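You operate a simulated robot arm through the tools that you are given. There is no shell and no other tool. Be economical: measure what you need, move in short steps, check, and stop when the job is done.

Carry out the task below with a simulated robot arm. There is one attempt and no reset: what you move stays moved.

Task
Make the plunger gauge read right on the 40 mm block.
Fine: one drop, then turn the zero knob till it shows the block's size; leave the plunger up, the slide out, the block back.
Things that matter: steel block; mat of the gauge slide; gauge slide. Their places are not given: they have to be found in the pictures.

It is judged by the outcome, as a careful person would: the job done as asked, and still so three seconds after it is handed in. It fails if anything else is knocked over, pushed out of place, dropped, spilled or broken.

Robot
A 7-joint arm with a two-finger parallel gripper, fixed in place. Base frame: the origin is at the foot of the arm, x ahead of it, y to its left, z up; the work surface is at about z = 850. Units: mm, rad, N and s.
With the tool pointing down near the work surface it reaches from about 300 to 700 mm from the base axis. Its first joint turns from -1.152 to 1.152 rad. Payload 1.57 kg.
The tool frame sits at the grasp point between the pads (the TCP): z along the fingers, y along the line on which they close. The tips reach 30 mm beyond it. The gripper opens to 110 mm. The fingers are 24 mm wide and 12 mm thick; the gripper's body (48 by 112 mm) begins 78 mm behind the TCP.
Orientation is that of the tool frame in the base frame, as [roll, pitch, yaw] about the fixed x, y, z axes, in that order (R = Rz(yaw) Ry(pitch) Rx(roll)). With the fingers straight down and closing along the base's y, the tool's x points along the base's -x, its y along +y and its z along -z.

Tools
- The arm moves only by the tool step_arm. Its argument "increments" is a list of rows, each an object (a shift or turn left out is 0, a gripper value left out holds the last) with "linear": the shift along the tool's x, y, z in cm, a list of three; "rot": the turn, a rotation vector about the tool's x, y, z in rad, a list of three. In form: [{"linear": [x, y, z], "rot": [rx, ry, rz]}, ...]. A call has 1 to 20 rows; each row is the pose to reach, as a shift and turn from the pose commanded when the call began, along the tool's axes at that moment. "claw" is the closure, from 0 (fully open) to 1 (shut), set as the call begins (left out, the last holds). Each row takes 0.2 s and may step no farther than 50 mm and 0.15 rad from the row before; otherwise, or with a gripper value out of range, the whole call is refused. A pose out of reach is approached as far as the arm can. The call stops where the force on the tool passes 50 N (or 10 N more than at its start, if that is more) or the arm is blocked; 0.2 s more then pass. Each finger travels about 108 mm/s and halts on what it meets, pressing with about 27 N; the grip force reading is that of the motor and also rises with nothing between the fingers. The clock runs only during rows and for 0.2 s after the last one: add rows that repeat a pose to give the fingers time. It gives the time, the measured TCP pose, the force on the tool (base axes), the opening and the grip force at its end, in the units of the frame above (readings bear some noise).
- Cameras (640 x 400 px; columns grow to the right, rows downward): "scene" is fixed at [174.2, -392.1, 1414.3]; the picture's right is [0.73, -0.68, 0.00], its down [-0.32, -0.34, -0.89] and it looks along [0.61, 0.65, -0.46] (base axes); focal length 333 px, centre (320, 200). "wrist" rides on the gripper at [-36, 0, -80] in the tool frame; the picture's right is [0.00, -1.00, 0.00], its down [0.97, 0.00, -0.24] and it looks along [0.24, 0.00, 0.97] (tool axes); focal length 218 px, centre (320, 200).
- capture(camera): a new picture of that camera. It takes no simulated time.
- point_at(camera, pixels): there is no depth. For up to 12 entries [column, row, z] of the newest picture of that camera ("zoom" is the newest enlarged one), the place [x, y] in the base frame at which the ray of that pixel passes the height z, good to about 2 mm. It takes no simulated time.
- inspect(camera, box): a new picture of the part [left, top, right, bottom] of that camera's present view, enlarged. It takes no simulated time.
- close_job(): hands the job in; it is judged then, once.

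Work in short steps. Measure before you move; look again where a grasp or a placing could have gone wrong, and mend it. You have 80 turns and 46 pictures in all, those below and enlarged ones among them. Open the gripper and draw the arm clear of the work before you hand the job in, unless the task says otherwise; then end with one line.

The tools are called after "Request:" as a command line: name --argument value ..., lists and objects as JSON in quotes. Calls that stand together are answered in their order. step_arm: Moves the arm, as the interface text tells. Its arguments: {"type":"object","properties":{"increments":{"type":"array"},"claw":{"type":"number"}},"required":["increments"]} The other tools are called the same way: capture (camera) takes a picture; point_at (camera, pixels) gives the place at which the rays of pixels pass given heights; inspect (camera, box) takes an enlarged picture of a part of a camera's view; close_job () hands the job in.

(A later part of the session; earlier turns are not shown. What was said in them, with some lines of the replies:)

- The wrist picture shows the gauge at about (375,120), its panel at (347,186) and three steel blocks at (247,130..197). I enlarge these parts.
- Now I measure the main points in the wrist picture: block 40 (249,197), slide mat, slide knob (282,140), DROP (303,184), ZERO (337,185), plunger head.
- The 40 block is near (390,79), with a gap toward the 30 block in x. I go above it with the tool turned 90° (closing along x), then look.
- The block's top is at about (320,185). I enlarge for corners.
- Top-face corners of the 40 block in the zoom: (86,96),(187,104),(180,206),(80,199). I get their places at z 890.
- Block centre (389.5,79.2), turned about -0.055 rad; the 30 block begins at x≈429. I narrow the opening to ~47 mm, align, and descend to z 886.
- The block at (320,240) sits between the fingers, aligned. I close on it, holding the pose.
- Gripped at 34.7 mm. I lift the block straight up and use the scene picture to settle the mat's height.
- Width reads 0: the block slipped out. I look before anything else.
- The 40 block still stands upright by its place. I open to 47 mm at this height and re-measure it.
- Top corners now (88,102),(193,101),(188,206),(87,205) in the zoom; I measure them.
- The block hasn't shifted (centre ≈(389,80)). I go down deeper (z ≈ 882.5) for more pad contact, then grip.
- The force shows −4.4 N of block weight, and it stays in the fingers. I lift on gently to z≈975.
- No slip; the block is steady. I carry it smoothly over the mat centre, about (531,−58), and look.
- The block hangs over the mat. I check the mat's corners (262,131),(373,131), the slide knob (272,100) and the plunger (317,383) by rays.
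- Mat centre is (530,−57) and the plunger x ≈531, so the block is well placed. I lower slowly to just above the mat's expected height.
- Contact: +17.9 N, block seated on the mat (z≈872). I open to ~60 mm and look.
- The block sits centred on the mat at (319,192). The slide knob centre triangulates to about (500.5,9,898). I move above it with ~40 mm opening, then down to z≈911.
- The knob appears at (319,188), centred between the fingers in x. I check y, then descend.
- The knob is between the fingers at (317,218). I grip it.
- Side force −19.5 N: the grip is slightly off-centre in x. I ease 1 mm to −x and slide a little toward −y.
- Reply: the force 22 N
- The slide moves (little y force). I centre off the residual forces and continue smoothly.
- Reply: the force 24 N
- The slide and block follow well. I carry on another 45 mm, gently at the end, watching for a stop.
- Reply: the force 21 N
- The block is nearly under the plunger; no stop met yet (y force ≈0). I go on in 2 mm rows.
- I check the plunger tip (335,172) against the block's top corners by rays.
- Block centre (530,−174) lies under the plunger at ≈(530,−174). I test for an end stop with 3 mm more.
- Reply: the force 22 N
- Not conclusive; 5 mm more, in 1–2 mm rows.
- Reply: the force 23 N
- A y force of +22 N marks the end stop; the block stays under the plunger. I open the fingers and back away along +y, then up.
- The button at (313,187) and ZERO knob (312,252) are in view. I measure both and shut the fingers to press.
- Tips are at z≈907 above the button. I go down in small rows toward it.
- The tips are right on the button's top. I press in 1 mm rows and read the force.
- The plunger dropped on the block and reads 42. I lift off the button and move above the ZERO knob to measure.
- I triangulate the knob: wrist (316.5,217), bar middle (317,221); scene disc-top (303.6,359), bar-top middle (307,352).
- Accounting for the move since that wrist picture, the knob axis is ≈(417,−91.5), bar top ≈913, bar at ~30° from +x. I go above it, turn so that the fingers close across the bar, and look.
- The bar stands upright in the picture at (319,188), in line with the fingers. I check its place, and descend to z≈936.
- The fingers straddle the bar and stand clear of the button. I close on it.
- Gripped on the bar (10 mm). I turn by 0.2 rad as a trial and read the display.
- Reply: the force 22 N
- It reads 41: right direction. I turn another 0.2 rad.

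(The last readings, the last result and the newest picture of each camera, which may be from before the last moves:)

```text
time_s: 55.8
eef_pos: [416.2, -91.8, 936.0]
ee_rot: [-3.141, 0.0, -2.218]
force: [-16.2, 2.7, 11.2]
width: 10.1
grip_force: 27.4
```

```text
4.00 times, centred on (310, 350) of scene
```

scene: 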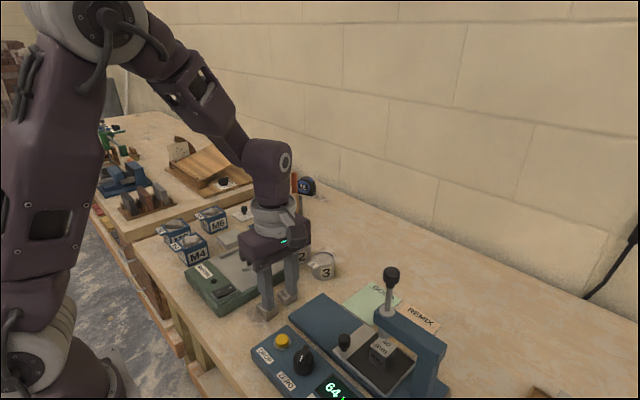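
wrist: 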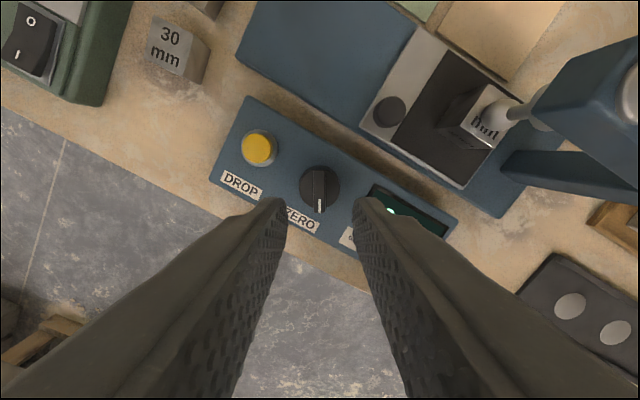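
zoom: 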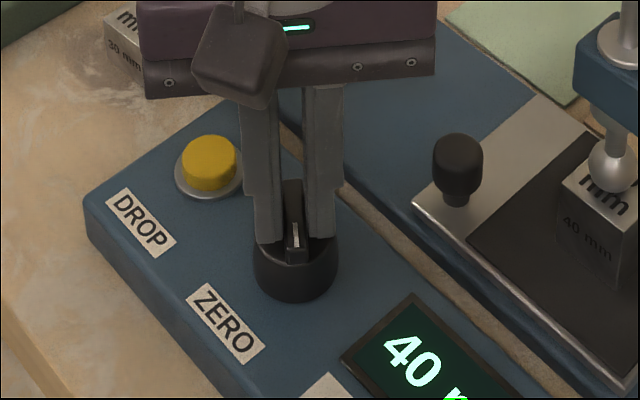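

It shows 40. I release the bar with a small opening, rise, and recheck the display.

Request:
step_arm --increments '[{"rot": [0, 0, 0]}, {"rot": [0, 0, 0]}, {"rot": [0, 0, 0]}]' --claw 0.74

Request:
step_arm --increments '[{"linear": [0, 0, -1]}, {"linear": [0, 0, -3]}, {"linear": [0, 0, -6]}, {"linear": [0, 0, -10]}, {"linear": [0, 0, -14]}, {"linear": [0, 0, -18]}, {"linear": [0, 0, -18]}]'

Request:
inspect --camera "scene" --box '[260, 250, 460, 400]'

```text
time_s: 56.6
eef_pos: [417.1, -91.3, 935.1]
ee_rot: [3.141, 0.001, -2.219]
force: [-0.2, 0.0, -1.3]
width: 28.6
grip_force: 0.0
```

```text
time_s: 58.2
eef_pos: [415.7, -89.3, 1114.6]
ee_rot: [-3.14, -0.001, -2.219]
force: [-0.6, 0.4, -0.6]
width: 28.5
grip_force: 0.1
```

```text
2.67 times, centred on (360, 325) of scene
```

zoom: 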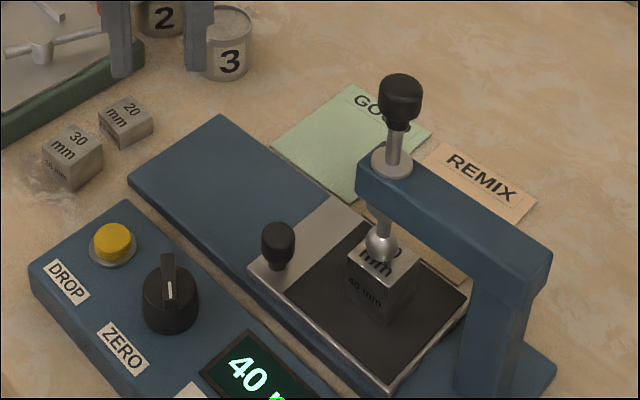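

Still 40 after release. The plunger knob now centres near (531,−175,≈1052). I move above it with the fingers turned to close along x, opening ~50 mm, and look.

Request:
step_arm --increments '[{"linear": [0, -2.0, -0.5], "rot": [0, 0, -0.1]}, {"linear": [0, -5, -1], "rot": [0, 0, -0.22]}, {"linear": [-0.1, -8, -1], "rot": [0, 0, -0.34]}, {"linear": [-0.1, -11, -1], "rot": [0, 0, -0.46]}, {"linear": [-0.17, -13.5, -1], "rot": [0, 0, -0.58]}, {"linear": [-0.17, -14.22, -1], "rot": [0, 0, -0.648]}, {"linear": [-0.17, -14.22, -1], "rot": [0, 0, -0.648]}]' --claw 0.545

Request:
capture --camera "wrist"

```text
time_s: 59.8
eef_pos: [531.6, -176.5, 1126.7]
ee_rot: [3.141, 0.0, -1.568]
force: [0.0, 0.2, 0.4]
width: 50.1
grip_force: 0.1
```

```text
9 pictures are left
```

wrist: 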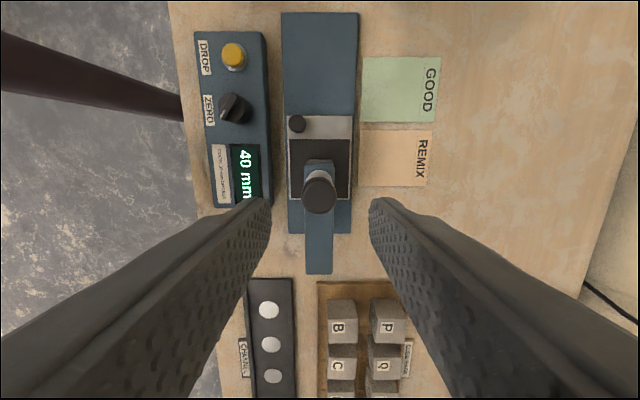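

The knob top is at (319,196). I check its place at its height.

Request:
point_at --camera "wrist" --pixels '[[319, 197, 1064], [319, 197, 1050], [319, 197, 1035], [319, 173, 985]]'

```text
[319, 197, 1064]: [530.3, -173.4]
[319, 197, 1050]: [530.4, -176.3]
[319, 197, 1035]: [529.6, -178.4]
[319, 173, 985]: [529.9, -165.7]
```

The knob is at about (530.3,−174.5). I descend to z≈1052, and grip it.

Request:
step_arm --increments '[{"linear": [-0.15, 0.08, 2]}, {"linear": [-0.15, 0.08, 4]}, {"linear": [-0.15, 0.08, 6]}, {"linear": [-0.15, 0.08, 7]}, {"linear": [-0.15, 0.08, 7.4]}, {"linear": [-0.15, 0.08, 7.4]}]'

Request:
step_arm --increments '[{"linear": [0, 0, 0]}, {"linear": [0, 0, 0]}, {"linear": [0, 0, 0]}, {"linear": [0, 0, 0]}]' --claw 1.0

```text
time_s: 61.2
eef_pos: [531.7, -173.5, 1051.5]
ee_rot: [3.142, 0.0, -1.571]
force: [-0.5, 0.1, 0.0]
width: 50.0
grip_force: 0.1
```

```text
time_s: 62.2
eef_pos: [530.2, -175.1, 1051.0]
ee_rot: [3.14, 0.0, -1.572]
force: [-14.6, 1.3, -1.0]
width: 25.1
grip_force: 36.5
```

Gripped at 25 mm. I lift slowly by 22 mm while watching the force.

Request:
step_arm --increments '[{"linear": [0, 0.05, -0.2]}, {"linear": [0, 0.05, -0.5]}, {"linear": [0, 0.05, -0.9]}, {"linear": [0, 0.05, -1.3]}, {"linear": [0, 0.05, -1.7]}, {"linear": [0, 0.05, -2.0]}, {"linear": [0, 0.05, -2.2]}, {"linear": [0, 0.05, -2.2]}]'

```text
time_s: 64.0
eef_pos: [528.7, -174.6, 1073.1]
ee_rot: [3.141, 0.002, -1.57]
force: [-12.8, 8.3, -6.2]
width: 25.0
grip_force: 35.9
```

At +22 mm, force −6 N. I continue gently to find the top.

Request:
step_arm --increments '[{"linear": [0, 0, -0.1]}, {"linear": [0, 0, -0.2]}, {"linear": [0, 0, -0.3]}, {"linear": [0, 0, -0.3]}]'

Request:
inspect --camera "scene" --box '[260, 250, 460, 400]'

```text
time_s: 65.0
eef_pos: [530.0, -176.3, 1075.6]
ee_rot: [3.139, 0.001, -1.571]
force: [-9.1, 5.1, -23.2]
width: 25.1
grip_force: 36.8
```

```text
2.67 times, centred on (360, 325) of scene
```

zoom: 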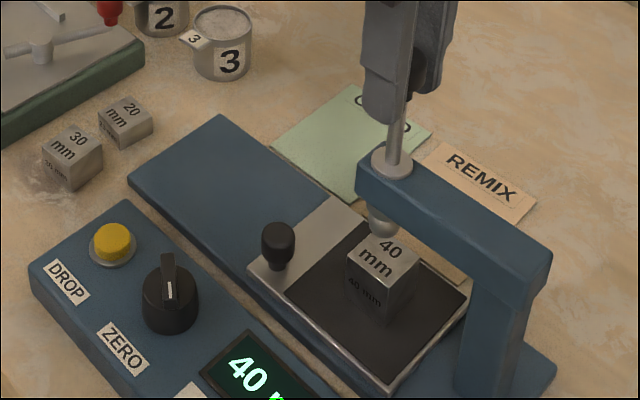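

The plunger is up; −23 N suggests the top stop. I lift 1 mm more, then ease down 2 mm to see whether it is latched before letting go.

Request:
step_arm --increments '[{"linear": [0, 0, -0.1]}, {"linear": [0, 0, -0.1]}]'

Request:
step_arm --increments '[{"linear": [0, 0, 0.1]}, {"linear": [0, 0, 0.2]}, {"linear": [0, 0, 0.3]}, {"linear": [0, 0, 0.3]}]'

```text
time_s: 65.6
eef_pos: [530.0, -174.8, 1077.6]
ee_rot: [-3.14, -0.001, -1.572]
force: [-7.5, 0.9, -23.3]
width: 24.9
grip_force: 36.3
```

```text
time_s: 66.6
eef_pos: [529.7, -175.0, 1074.6]
ee_rot: [-3.14, -0.002, -1.571]
force: [3.4, -3.3, 1.1]
width: 25.0
grip_force: 36.9
```

Unclear yet; I ease 3 mm further down: an upward push means it is latched.

Request:
step_arm --increments '[{"linear": [0, 0, 0.1]}, {"linear": [0, 0, 0.2]}, {"linear": [0, 0, 0.3]}, {"linear": [0, 0, 0.3]}]'

```text
time_s: 67.6
eef_pos: [530.1, -175.5, 1070.7]
ee_rot: [-3.139, -0.002, -1.57]
force: [13.5, -12.7, -1.3]
width: 24.9
grip_force: 36.8
```

Still no upward push; I lower 4 mm more and see.

Request:
step_arm --increments '[{"linear": [0, 0, 0.1]}, {"linear": [0, 0, 0.2]}, {"linear": [0, 0, 0.3]}, {"linear": [0, 0, 0.4]}, {"linear": [0, 0, 0.4]}]'

Request:
inspect --camera "scene" --box '[260, 250, 460, 400]'

```text
time_s: 68.8
eef_pos: [531.2, -176.3, 1067.7]
ee_rot: [3.139, -0.001, -1.573]
force: [5.9, -14.3, -1.6]
width: 25.1
grip_force: 36.5
```

```text
2.67 times, centred on (360, 325) of scene
```

zoom: 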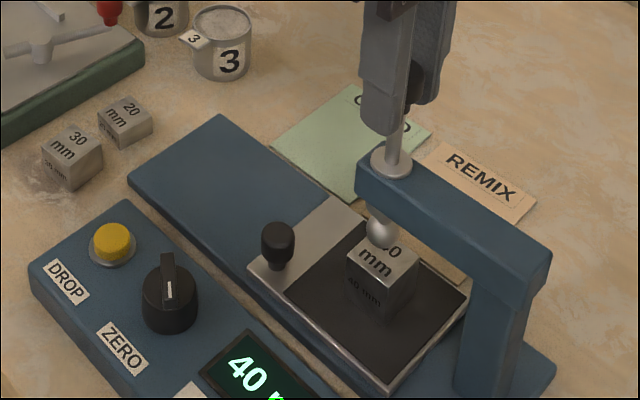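

The tip follows downward, so gripping drags it; the catch may only hold at the very top. I lift it back to the top stop, slowly, and hold there for a second.

Request:
step_arm --increments '[{"linear": [0, 0, -0.2]}, {"linear": [0, 0, -0.4]}, {"linear": [0, 0, -0.6]}, {"linear": [0, 0, -0.8]}, {"linear": [0, 0, -0.9]}, {"linear": [0, 0, -1.0]}, {"linear": [0, 0, -1.05]}, {"linear": [0, 0, -1.05]}, {"linear": [0, 0, -1.05]}, {"linear": [0, 0, -1.05]}]'

```text
time_s: 71.0
eef_pos: [529.3, -174.9, 1078.4]
ee_rot: [3.139, 0.003, -1.57]
force: [3.1, -12.6, -20.4]
width: 24.9
grip_force: 36.6
```

At the top stop again (−20 N). I open the fingers here and look.

Request:
step_arm --increments '[{"linear": [0, 0, 0]}, {"linear": [0, 0, 0]}, {"linear": [0, 0, 0]}]' --claw 0.545

Request:
inspect --camera "scene" --box '[260, 250, 460, 400]'

```text
time_s: 71.8
eef_pos: [530.2, -174.7, 1078.5]
ee_rot: [3.141, 0.0, -1.571]
force: [-0.3, 1.2, 0.1]
width: 50.1
grip_force: 0.0
```

```text
2.67 times, centred on (360, 325) of scene
```

zoom: 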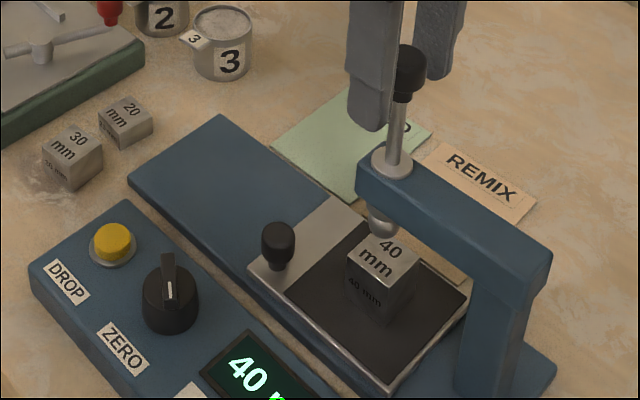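

The plunger stays up and the display holds 40. I measure the slide knob (278,240) in this zoom, and rise clear.

Request:
point_at --camera "zoom" --pixels '[[278, 240, 898], [278, 240, 903], [346, 258, 912], [382, 287, 912], [420, 258, 912]]'

Request:
step_arm --increments '[{"linear": [0, 0, -1]}, {"linear": [0, 0, -3]}, {"linear": [0, 0, -5]}, {"linear": [-3, 1, -5]}, {"linear": [-6, 3.0, -5]}, {"linear": [-8, 3.0, -2]}, {"linear": [-10, 3.0, 2]}, {"linear": [-10, 3.0, 6]}, {"linear": [-10, 3.0, 9]}, {"linear": [-10, 3.0, 9]}]' --claw 0.6

```text
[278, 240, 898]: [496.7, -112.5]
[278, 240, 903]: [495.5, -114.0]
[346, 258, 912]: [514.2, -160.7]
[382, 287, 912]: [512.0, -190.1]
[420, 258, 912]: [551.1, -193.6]
```

```text
time_s: 74.0
eef_pos: [497.5, -74.3, 985.8]
ee_rot: [3.141, -0.001, -1.57]
force: [-0.2, 0.1, -0.3]
width: 44.1
grip_force: 0.0
```

The slide knob is near (499,−111). I descend here (y≈−75) to z≈911, move over it along −y with open fingers, and close.

Request:
step_arm --increments '[{"linear": [0, -0.1, 3]}, {"linear": [0, -0.1, 6]}, {"linear": [0, -0.1, 7.5]}, {"linear": [0, -0.1, 7.5]}, {"linear": [1, -0.1, 7.5]}, {"linear": [2, -0.1, 7.5]}, {"linear": [3, -0.1, 7.5]}, {"linear": [3.6, -0.1, 7.5]}, {"linear": [3.8, -0.1, 7.5]}, {"linear": [3.8, -0.1, 7.5]}]'

Request:
step_arm --increments '[{"linear": [0, 0, 0]}, {"linear": [0, 0, 0]}, {"linear": [0, 0, 0]}, {"linear": [0, 0, 0]}]' --claw 1.0

```text
time_s: 76.2
eef_pos: [500.0, -112.6, 913.6]
ee_rot: [3.142, 0.0, -1.57]
force: [-0.4, -0.1, 0.0]
width: 44.0
grip_force: 0.1
```

```text
time_s: 77.2
eef_pos: [500.0, -112.6, 914.2]
ee_rot: [3.141, -0.001, -1.571]
force: [-1.3, 0.0, 0.9]
width: 23.2
grip_force: 35.5
```

Gripped (23.2 mm). I pull the slide back along +y smoothly.

Request:
step_arm --increments '[{"linear": [-0.1, 0, 0]}, {"linear": [-0.3, 0, 0]}, {"linear": [-0.7, 0, 0]}, {"linear": [-1.2, 0, 0]}, {"linear": [-1.8, 0, 0]}, {"linear": [-2.4, 0, 0]}, {"linear": [-3.1, 0, 0]}, {"linear": [-3.8, 0, 0]}, {"linear": [-4.5, 0, 0]}, {"linear": [-5.2, 0, 0]}, {"linear": [-5.9, 0, 0]}, {"linear": [-6.6, 0, 0]}, {"linear": [-7.3, 0, 0]}, {"linear": [-8.0, 0, 0]}, {"linear": [-8.7, 0, 0]}, {"linear": [-9.4, 0, 0]}, {"linear": [-9.9, 0, 0]}, {"linear": [-10.3, 0, 0]}, {"linear": [-10.5, 0, 0]}, {"linear": [-10.5, 0, 0]}]'

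Request:
step_arm --increments '[{"linear": [-0.1, 0, 0]}, {"linear": [-0.3, 0, 0]}, {"linear": [-0.5, 0, 0]}, {"linear": [-0.7, 0, 0]}, {"linear": [-0.9, 0, 0]}, {"linear": [-1.1, 0, 0]}, {"linear": [-1.1, 0, 0]}]'

```text
time_s: 81.4
eef_pos: [500.8, -7.5, 912.7]
ee_rot: [3.14, -0.001, -1.571]
force: [-20.2, -0.3, -4.3]
width: 23.5
grip_force: 35.7
```

```text
time_s: 83.0
eef_pos: [499.1, 2.2, 912.3]
ee_rot: [3.139, 0.0, -1.572]
force: [-26.4, 0.0, 0.7]
width: 23.5
grip_force: 35.5
```

No stop felt yet; I ease on in 1 mm rows to the outer stop.

Request:
step_arm --increments '[{"linear": [-0.1, 0.05, 0]}, {"linear": [-0.2, 0.1, 0]}, {"linear": [-0.3, 0.1, 0]}, {"linear": [-0.4, 0.1, 0]}, {"linear": [-0.4, 0.1, 0]}]'

```text
time_s: 84.2
eef_pos: [499.5, 7.4, 912.8]
ee_rot: [-3.14, 0.0, -1.57]
force: [-8.8, -4.0, -15.9]
width: 23.2
grip_force: 35.9
```

Request:
step_arm --increments '[{"linear": [-0.1, 0, 0]}, {"linear": [-0.2, 0, 0]}, {"linear": [-0.3, 0, 0]}, {"linear": [-0.3, 0, 0]}]'

```text
time_s: 85.2
eef_pos: [500.3, 7.7, 913.3]
ee_rot: [-3.14, -0.001, -1.57]
force: [0.1, -17.6, -13.0]
width: 23.0
grip_force: 35.2
```

The −17.6 N y force shows the outer stop. I release, rise, and move above the block to look (claw ~60 mm).

Request:
step_arm --increments '[{"linear": [0.1, 0, 0]}, {"linear": [0.1, 0, 0]}, {"linear": [0.1, 0, 0]}]' --claw 0.64

Request:
step_arm --increments '[{"linear": [0, 0, -2]}, {"linear": [0, 0, -5]}, {"linear": [0, 0, -8.5]}, {"linear": [2.5, -1.5, -8.5]}, {"linear": [5, -3, -8.5]}, {"linear": [6.5, -3.1, -8.5]}, {"linear": [6.5, -3.1, -8.5]}]' --claw 0.48

Request:
capture --camera "wrist"

```text
time_s: 86.0
eef_pos: [499.2, 9.0, 913.6]
ee_rot: [-3.14, 0.002, -1.571]
force: [0.8, 0.2, -1.0]
width: 39.4
grip_force: 0.2
```

```text
time_s: 87.6
eef_pos: [533.2, -54.6, 998.7]
ee_rot: [-3.141, 0.001, -1.572]
force: [0.8, -0.1, 0.5]
width: 57.3
grip_force: 0.1
```

```text
5 pictures are left
```

wrist: 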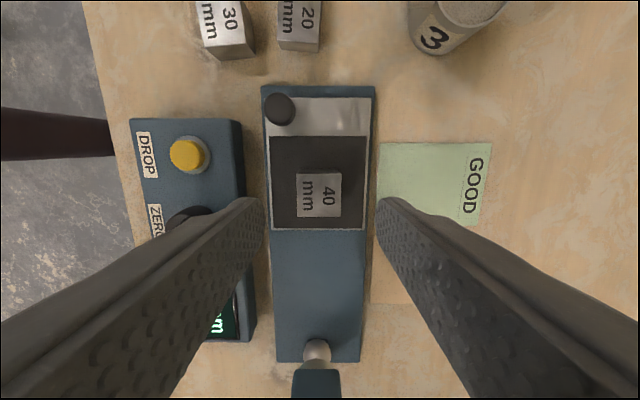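

The slide is fully out and the block upright at (319,195). I measure its top corners.

Request:
point_at --camera "wrist" --pixels '[[296.5, 174.5, 912], [341, 173.5, 912], [341, 216, 912], [297, 217, 912]]'

```text
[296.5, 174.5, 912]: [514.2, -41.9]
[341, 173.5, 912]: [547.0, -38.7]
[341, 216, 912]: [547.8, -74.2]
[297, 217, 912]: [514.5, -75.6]
```

Block centre (530.9,−57.6). I descend to z≈906 and grip.

Request:
step_arm --increments '[{"linear": [0.2, 0.1, 3]}, {"linear": [0.2, 0.1, 6]}, {"linear": [0.2, 0.1, 8]}, {"linear": [0.2, 0.1, 9.0]}, {"linear": [0.2, 0.1, 9.2]}, {"linear": [0.2, 0.1, 9.2]}]'

Request:
step_arm --increments '[{"linear": [0, 0, 0]}, {"linear": [0, 0, 0]}, {"linear": [0, 0, 0]}, {"linear": [0, 0, 0]}, {"linear": [0, 0, 0]}]' --claw 1.0

Request:
step_arm --increments '[{"linear": [0, 0, -0.1]}, {"linear": [0, 0, -0.2]}, {"linear": [0, 0, -0.4]}, {"linear": [0, 0, -0.7]}, {"linear": [0, 0, -1.1]}, {"linear": [0, 0, -1.6]}, {"linear": [0, 0, -2.1]}, {"linear": [0, 0, -2.7]}, {"linear": [0, 0, -3.3]}, {"linear": [0, 0, -3.9]}, {"linear": [0, 0, -4.5]}, {"linear": [0, 0, -5.1]}, {"linear": [0, 0, -5.7]}, {"linear": [0, 0, -6.2]}, {"linear": [0, 0, -6.6]}, {"linear": [0, 0, -6.9]}, {"linear": [0, 0, -7.0]}, {"linear": [0, 0, -7.0]}]'

```text
time_s: 89.0
eef_pos: [529.6, -56.9, 906.3]
ee_rot: [3.141, 0.0, -1.571]
force: [-0.9, -0.2, 0.2]
width: 57.4
grip_force: 0.0
```

```text
time_s: 90.2
eef_pos: [529.3, -56.9, 906.6]
ee_rot: [3.141, 0.0, -1.57]
force: [1.8, -0.4, 0.0]
width: 34.5
grip_force: 26.8
```

```text
time_s: 94.0
eef_pos: [529.1, -57.6, 976.6]
ee_rot: [3.141, -0.001, -1.57]
force: [-0.5, -0.9, -3.7]
width: 34.7
grip_force: 27.2
```

Held firmly (−3.7 N). I carry it back to above its old place (389.5,79), turning 0.055 rad back.

Request:
step_arm --increments '[{"linear": [-0.14, 0.14, 0]}, {"linear": [-0.48, 0.49, 0]}, {"linear": [-1.05, 1.08, 0]}, {"linear": [-1.9, 1.95, 0], "rot": [0, 0, 0.01]}, {"linear": [-2.75, 2.82, 0], "rot": [0, 0, 0.015]}, {"linear": [-3.6, 3.7, 0], "rot": [0, 0, 0.02]}, {"linear": [-4.45, 4.57, 0], "rot": [0, 0, 0.025]}, {"linear": [-5.3, 5.44, 0], "rot": [0, 0, 0.03]}, {"linear": [-6.15, 6.32, 0], "rot": [0, 0, 0.035]}, {"linear": [-7.0, 7.19, 0], "rot": [0, 0, 0.04]}, {"linear": [-7.85, 8.06, 0], "rot": [0, 0, 0.045]}, {"linear": [-8.7, 8.94, 0], "rot": [0, 0, 0.05]}, {"linear": [-9.55, 9.81, 0], "rot": [0, 0, 0.055]}, {"linear": [-10.4, 10.68, 0], "rot": [0, 0, 0.055]}, {"linear": [-11.25, 11.55, 0], "rot": [0, 0, 0.055]}, {"linear": [-12.1, 12.43, 0], "rot": [0, 0, 0.055]}, {"linear": [-12.85, 13.2, 0], "rot": [0, 0, 0.055]}, {"linear": [-13.35, 13.71, 0], "rot": [0, 0, 0.055]}, {"linear": [-13.6, 13.97, 0], "rot": [0, 0, 0.055]}, {"linear": [-13.68, 14.05, 0], "rot": [0, 0, 0.055]}]'

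Request:
step_arm --increments '[{"linear": [0, 0, 0.2]}, {"linear": [0, 0, 0.6]}, {"linear": [0, 0, 1.2]}, {"linear": [0, 0, 1.9]}, {"linear": [0, 0, 2.6]}, {"linear": [0, 0, 3.3]}, {"linear": [0, 0, 4.0]}, {"linear": [0, 0, 4.5]}, {"linear": [0, 0, 4.8]}, {"linear": [0, 0, 5.0]}, {"linear": [0, 0, 5.0]}]'

Request:
capture --camera "wrist"

```text
time_s: 98.2
eef_pos: [388.6, 76.9, 976.6]
ee_rot: [3.141, 0.001, -1.626]
force: [0.4, 0.6, -4.9]
width: 35.0
grip_force: 27.0
```

```text
time_s: 100.6
eef_pos: [390.0, 79.0, 924.7]
ee_rot: [3.14, -0.001, -1.625]
force: [-1.2, -0.5, -5.1]
width: 34.7
grip_force: 27.3
```

```text
4 pictures are left
```

wrist: 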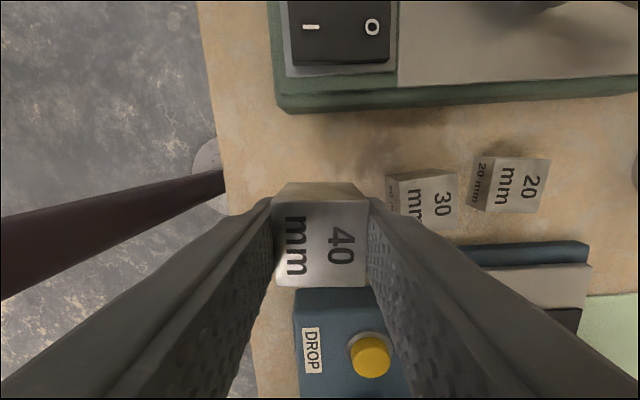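

Clear below. Block bottom is ~40 mm up; I lower slowly to contact.

Request:
step_arm --increments '[{"linear": [0, 0, 0.3]}, {"linear": [0, 0, 0.8]}, {"linear": [0, 0, 1.4]}, {"linear": [0, 0, 2.0]}, {"linear": [0, 0, 2.6]}, {"linear": [0, 0, 3.1]}, {"linear": [0, 0, 3.5]}, {"linear": [0, 0, 3.7]}, {"linear": [0, 0, 3.8]}, {"linear": [0, 0, 3.8]}]'

Request:
step_arm --increments '[{"linear": [0, 0, 0.1]}, {"linear": [0, 0, 0.2]}, {"linear": [0, 0, 0.2]}]'

```text
time_s: 102.8
eef_pos: [388.6, 79.0, 888.0]
ee_rot: [3.141, 0.001, -1.625]
force: [0.3, 0.1, -3.7]
width: 34.6
grip_force: 26.8
```

```text
time_s: 103.6
eef_pos: [388.7, 78.7, 886.6]
ee_rot: [3.141, 0.0, -1.625]
force: [0.2, -0.2, -4.5]
width: 34.6
grip_force: 27.0
```

Not yet in contact; 2 mm more.

Request:
step_arm --increments '[{"linear": [0, 0, 0.1]}, {"linear": [0, 0, 0.2]}, {"linear": [0, 0, 0.2]}]'

```text
time_s: 104.4
eef_pos: [388.6, 78.8, 886.3]
ee_rot: [3.141, 0.0, -1.625]
force: [0.0, 0.0, -4.1]
width: 34.6
grip_force: 27.1
```

Request:
step_arm --increments '[{"linear": [0, 0, 0.1]}, {"linear": [0, 0, 0.15]}, {"linear": [0, 0, 0.15]}]'

```text
time_s: 105.2
eef_pos: [389.4, 77.1, 883.3]
ee_rot: [-3.141, 0.001, -1.625]
force: [-1.3, -0.5, 16.1]
width: 34.7
grip_force: 27.2
```

Contact (+16 N): it stands on the bench. I open to 47 mm, then rise and draw clear.

Request:
step_arm --increments '[{"linear": [0, 0, -0.1]}, {"linear": [0, 0, -0.1]}, {"linear": [0, 0, -0.1]}]' --claw 0.575

Request:
step_arm --increments '[{"linear": [0, 0, -1]}, {"linear": [0, 0, -3]}, {"linear": [0, 0, -6]}, {"linear": [0, 0, -10]}, {"linear": [0, 0, -14]}, {"linear": [0, 0, -18]}, {"linear": [0, 0, -22]}, {"linear": [0, 0, -22]}]'

Request:
capture --camera "wrist"

Request:
inspect --camera "scene" --box '[200, 240, 450, 400]'

```text
time_s: 106.0
eef_pos: [389.5, 79.0, 883.1]
ee_rot: [-3.14, 0.0, -1.624]
force: [0.8, 0.3, 0.9]
width: 46.5
grip_force: 0.1
```

```text
time_s: 107.8
eef_pos: [389.8, 78.8, 1105.1]
ee_rot: [-3.141, 0.0, -1.624]
force: [0.6, -0.8, -0.1]
width: 46.7
grip_force: 0.1
```

```text
3 pictures are left
```

wrist: 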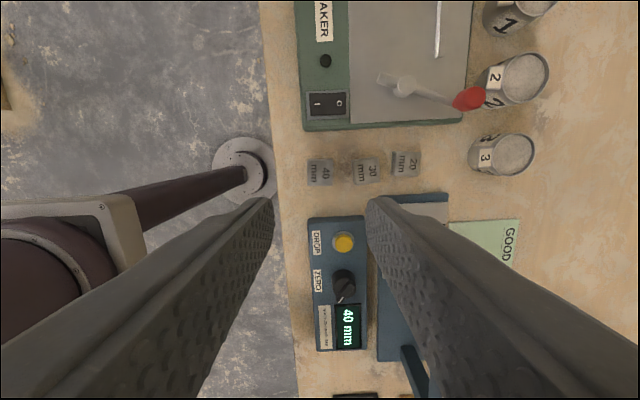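

```text
2.50 times, centred on (325, 320) of scene
```

zoom: 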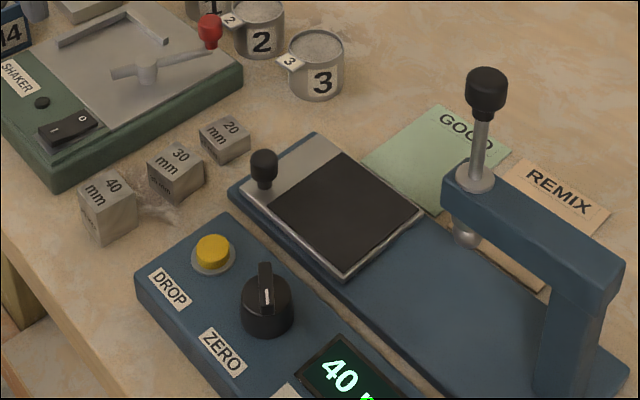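

Everything is as asked: 40 mm shown, plunger up, slide out, block back in its row. I open the gripper fully and hand in.

Request:
step_arm --increments '[{"linear": [0, 0, -2]}, {"linear": [0, 0, -4]}, {"linear": [0, 0, -4]}]' --claw 0.0

Request:
close_job

```text
time_s: 108.6
eef_pos: [389.5, 79.6, 1145.4]
ee_rot: [3.141, 0.0, -1.626]
force: [0.2, 0.1, -0.7]
width: 109.9
grip_force: 0.1
```

```text
The job is handed in.
```

The gauge now shows 40 mm on the 40 mm block, set with one press of DROP and the zero knob; the plunger is up, the slide is out, and the block is back in its place.
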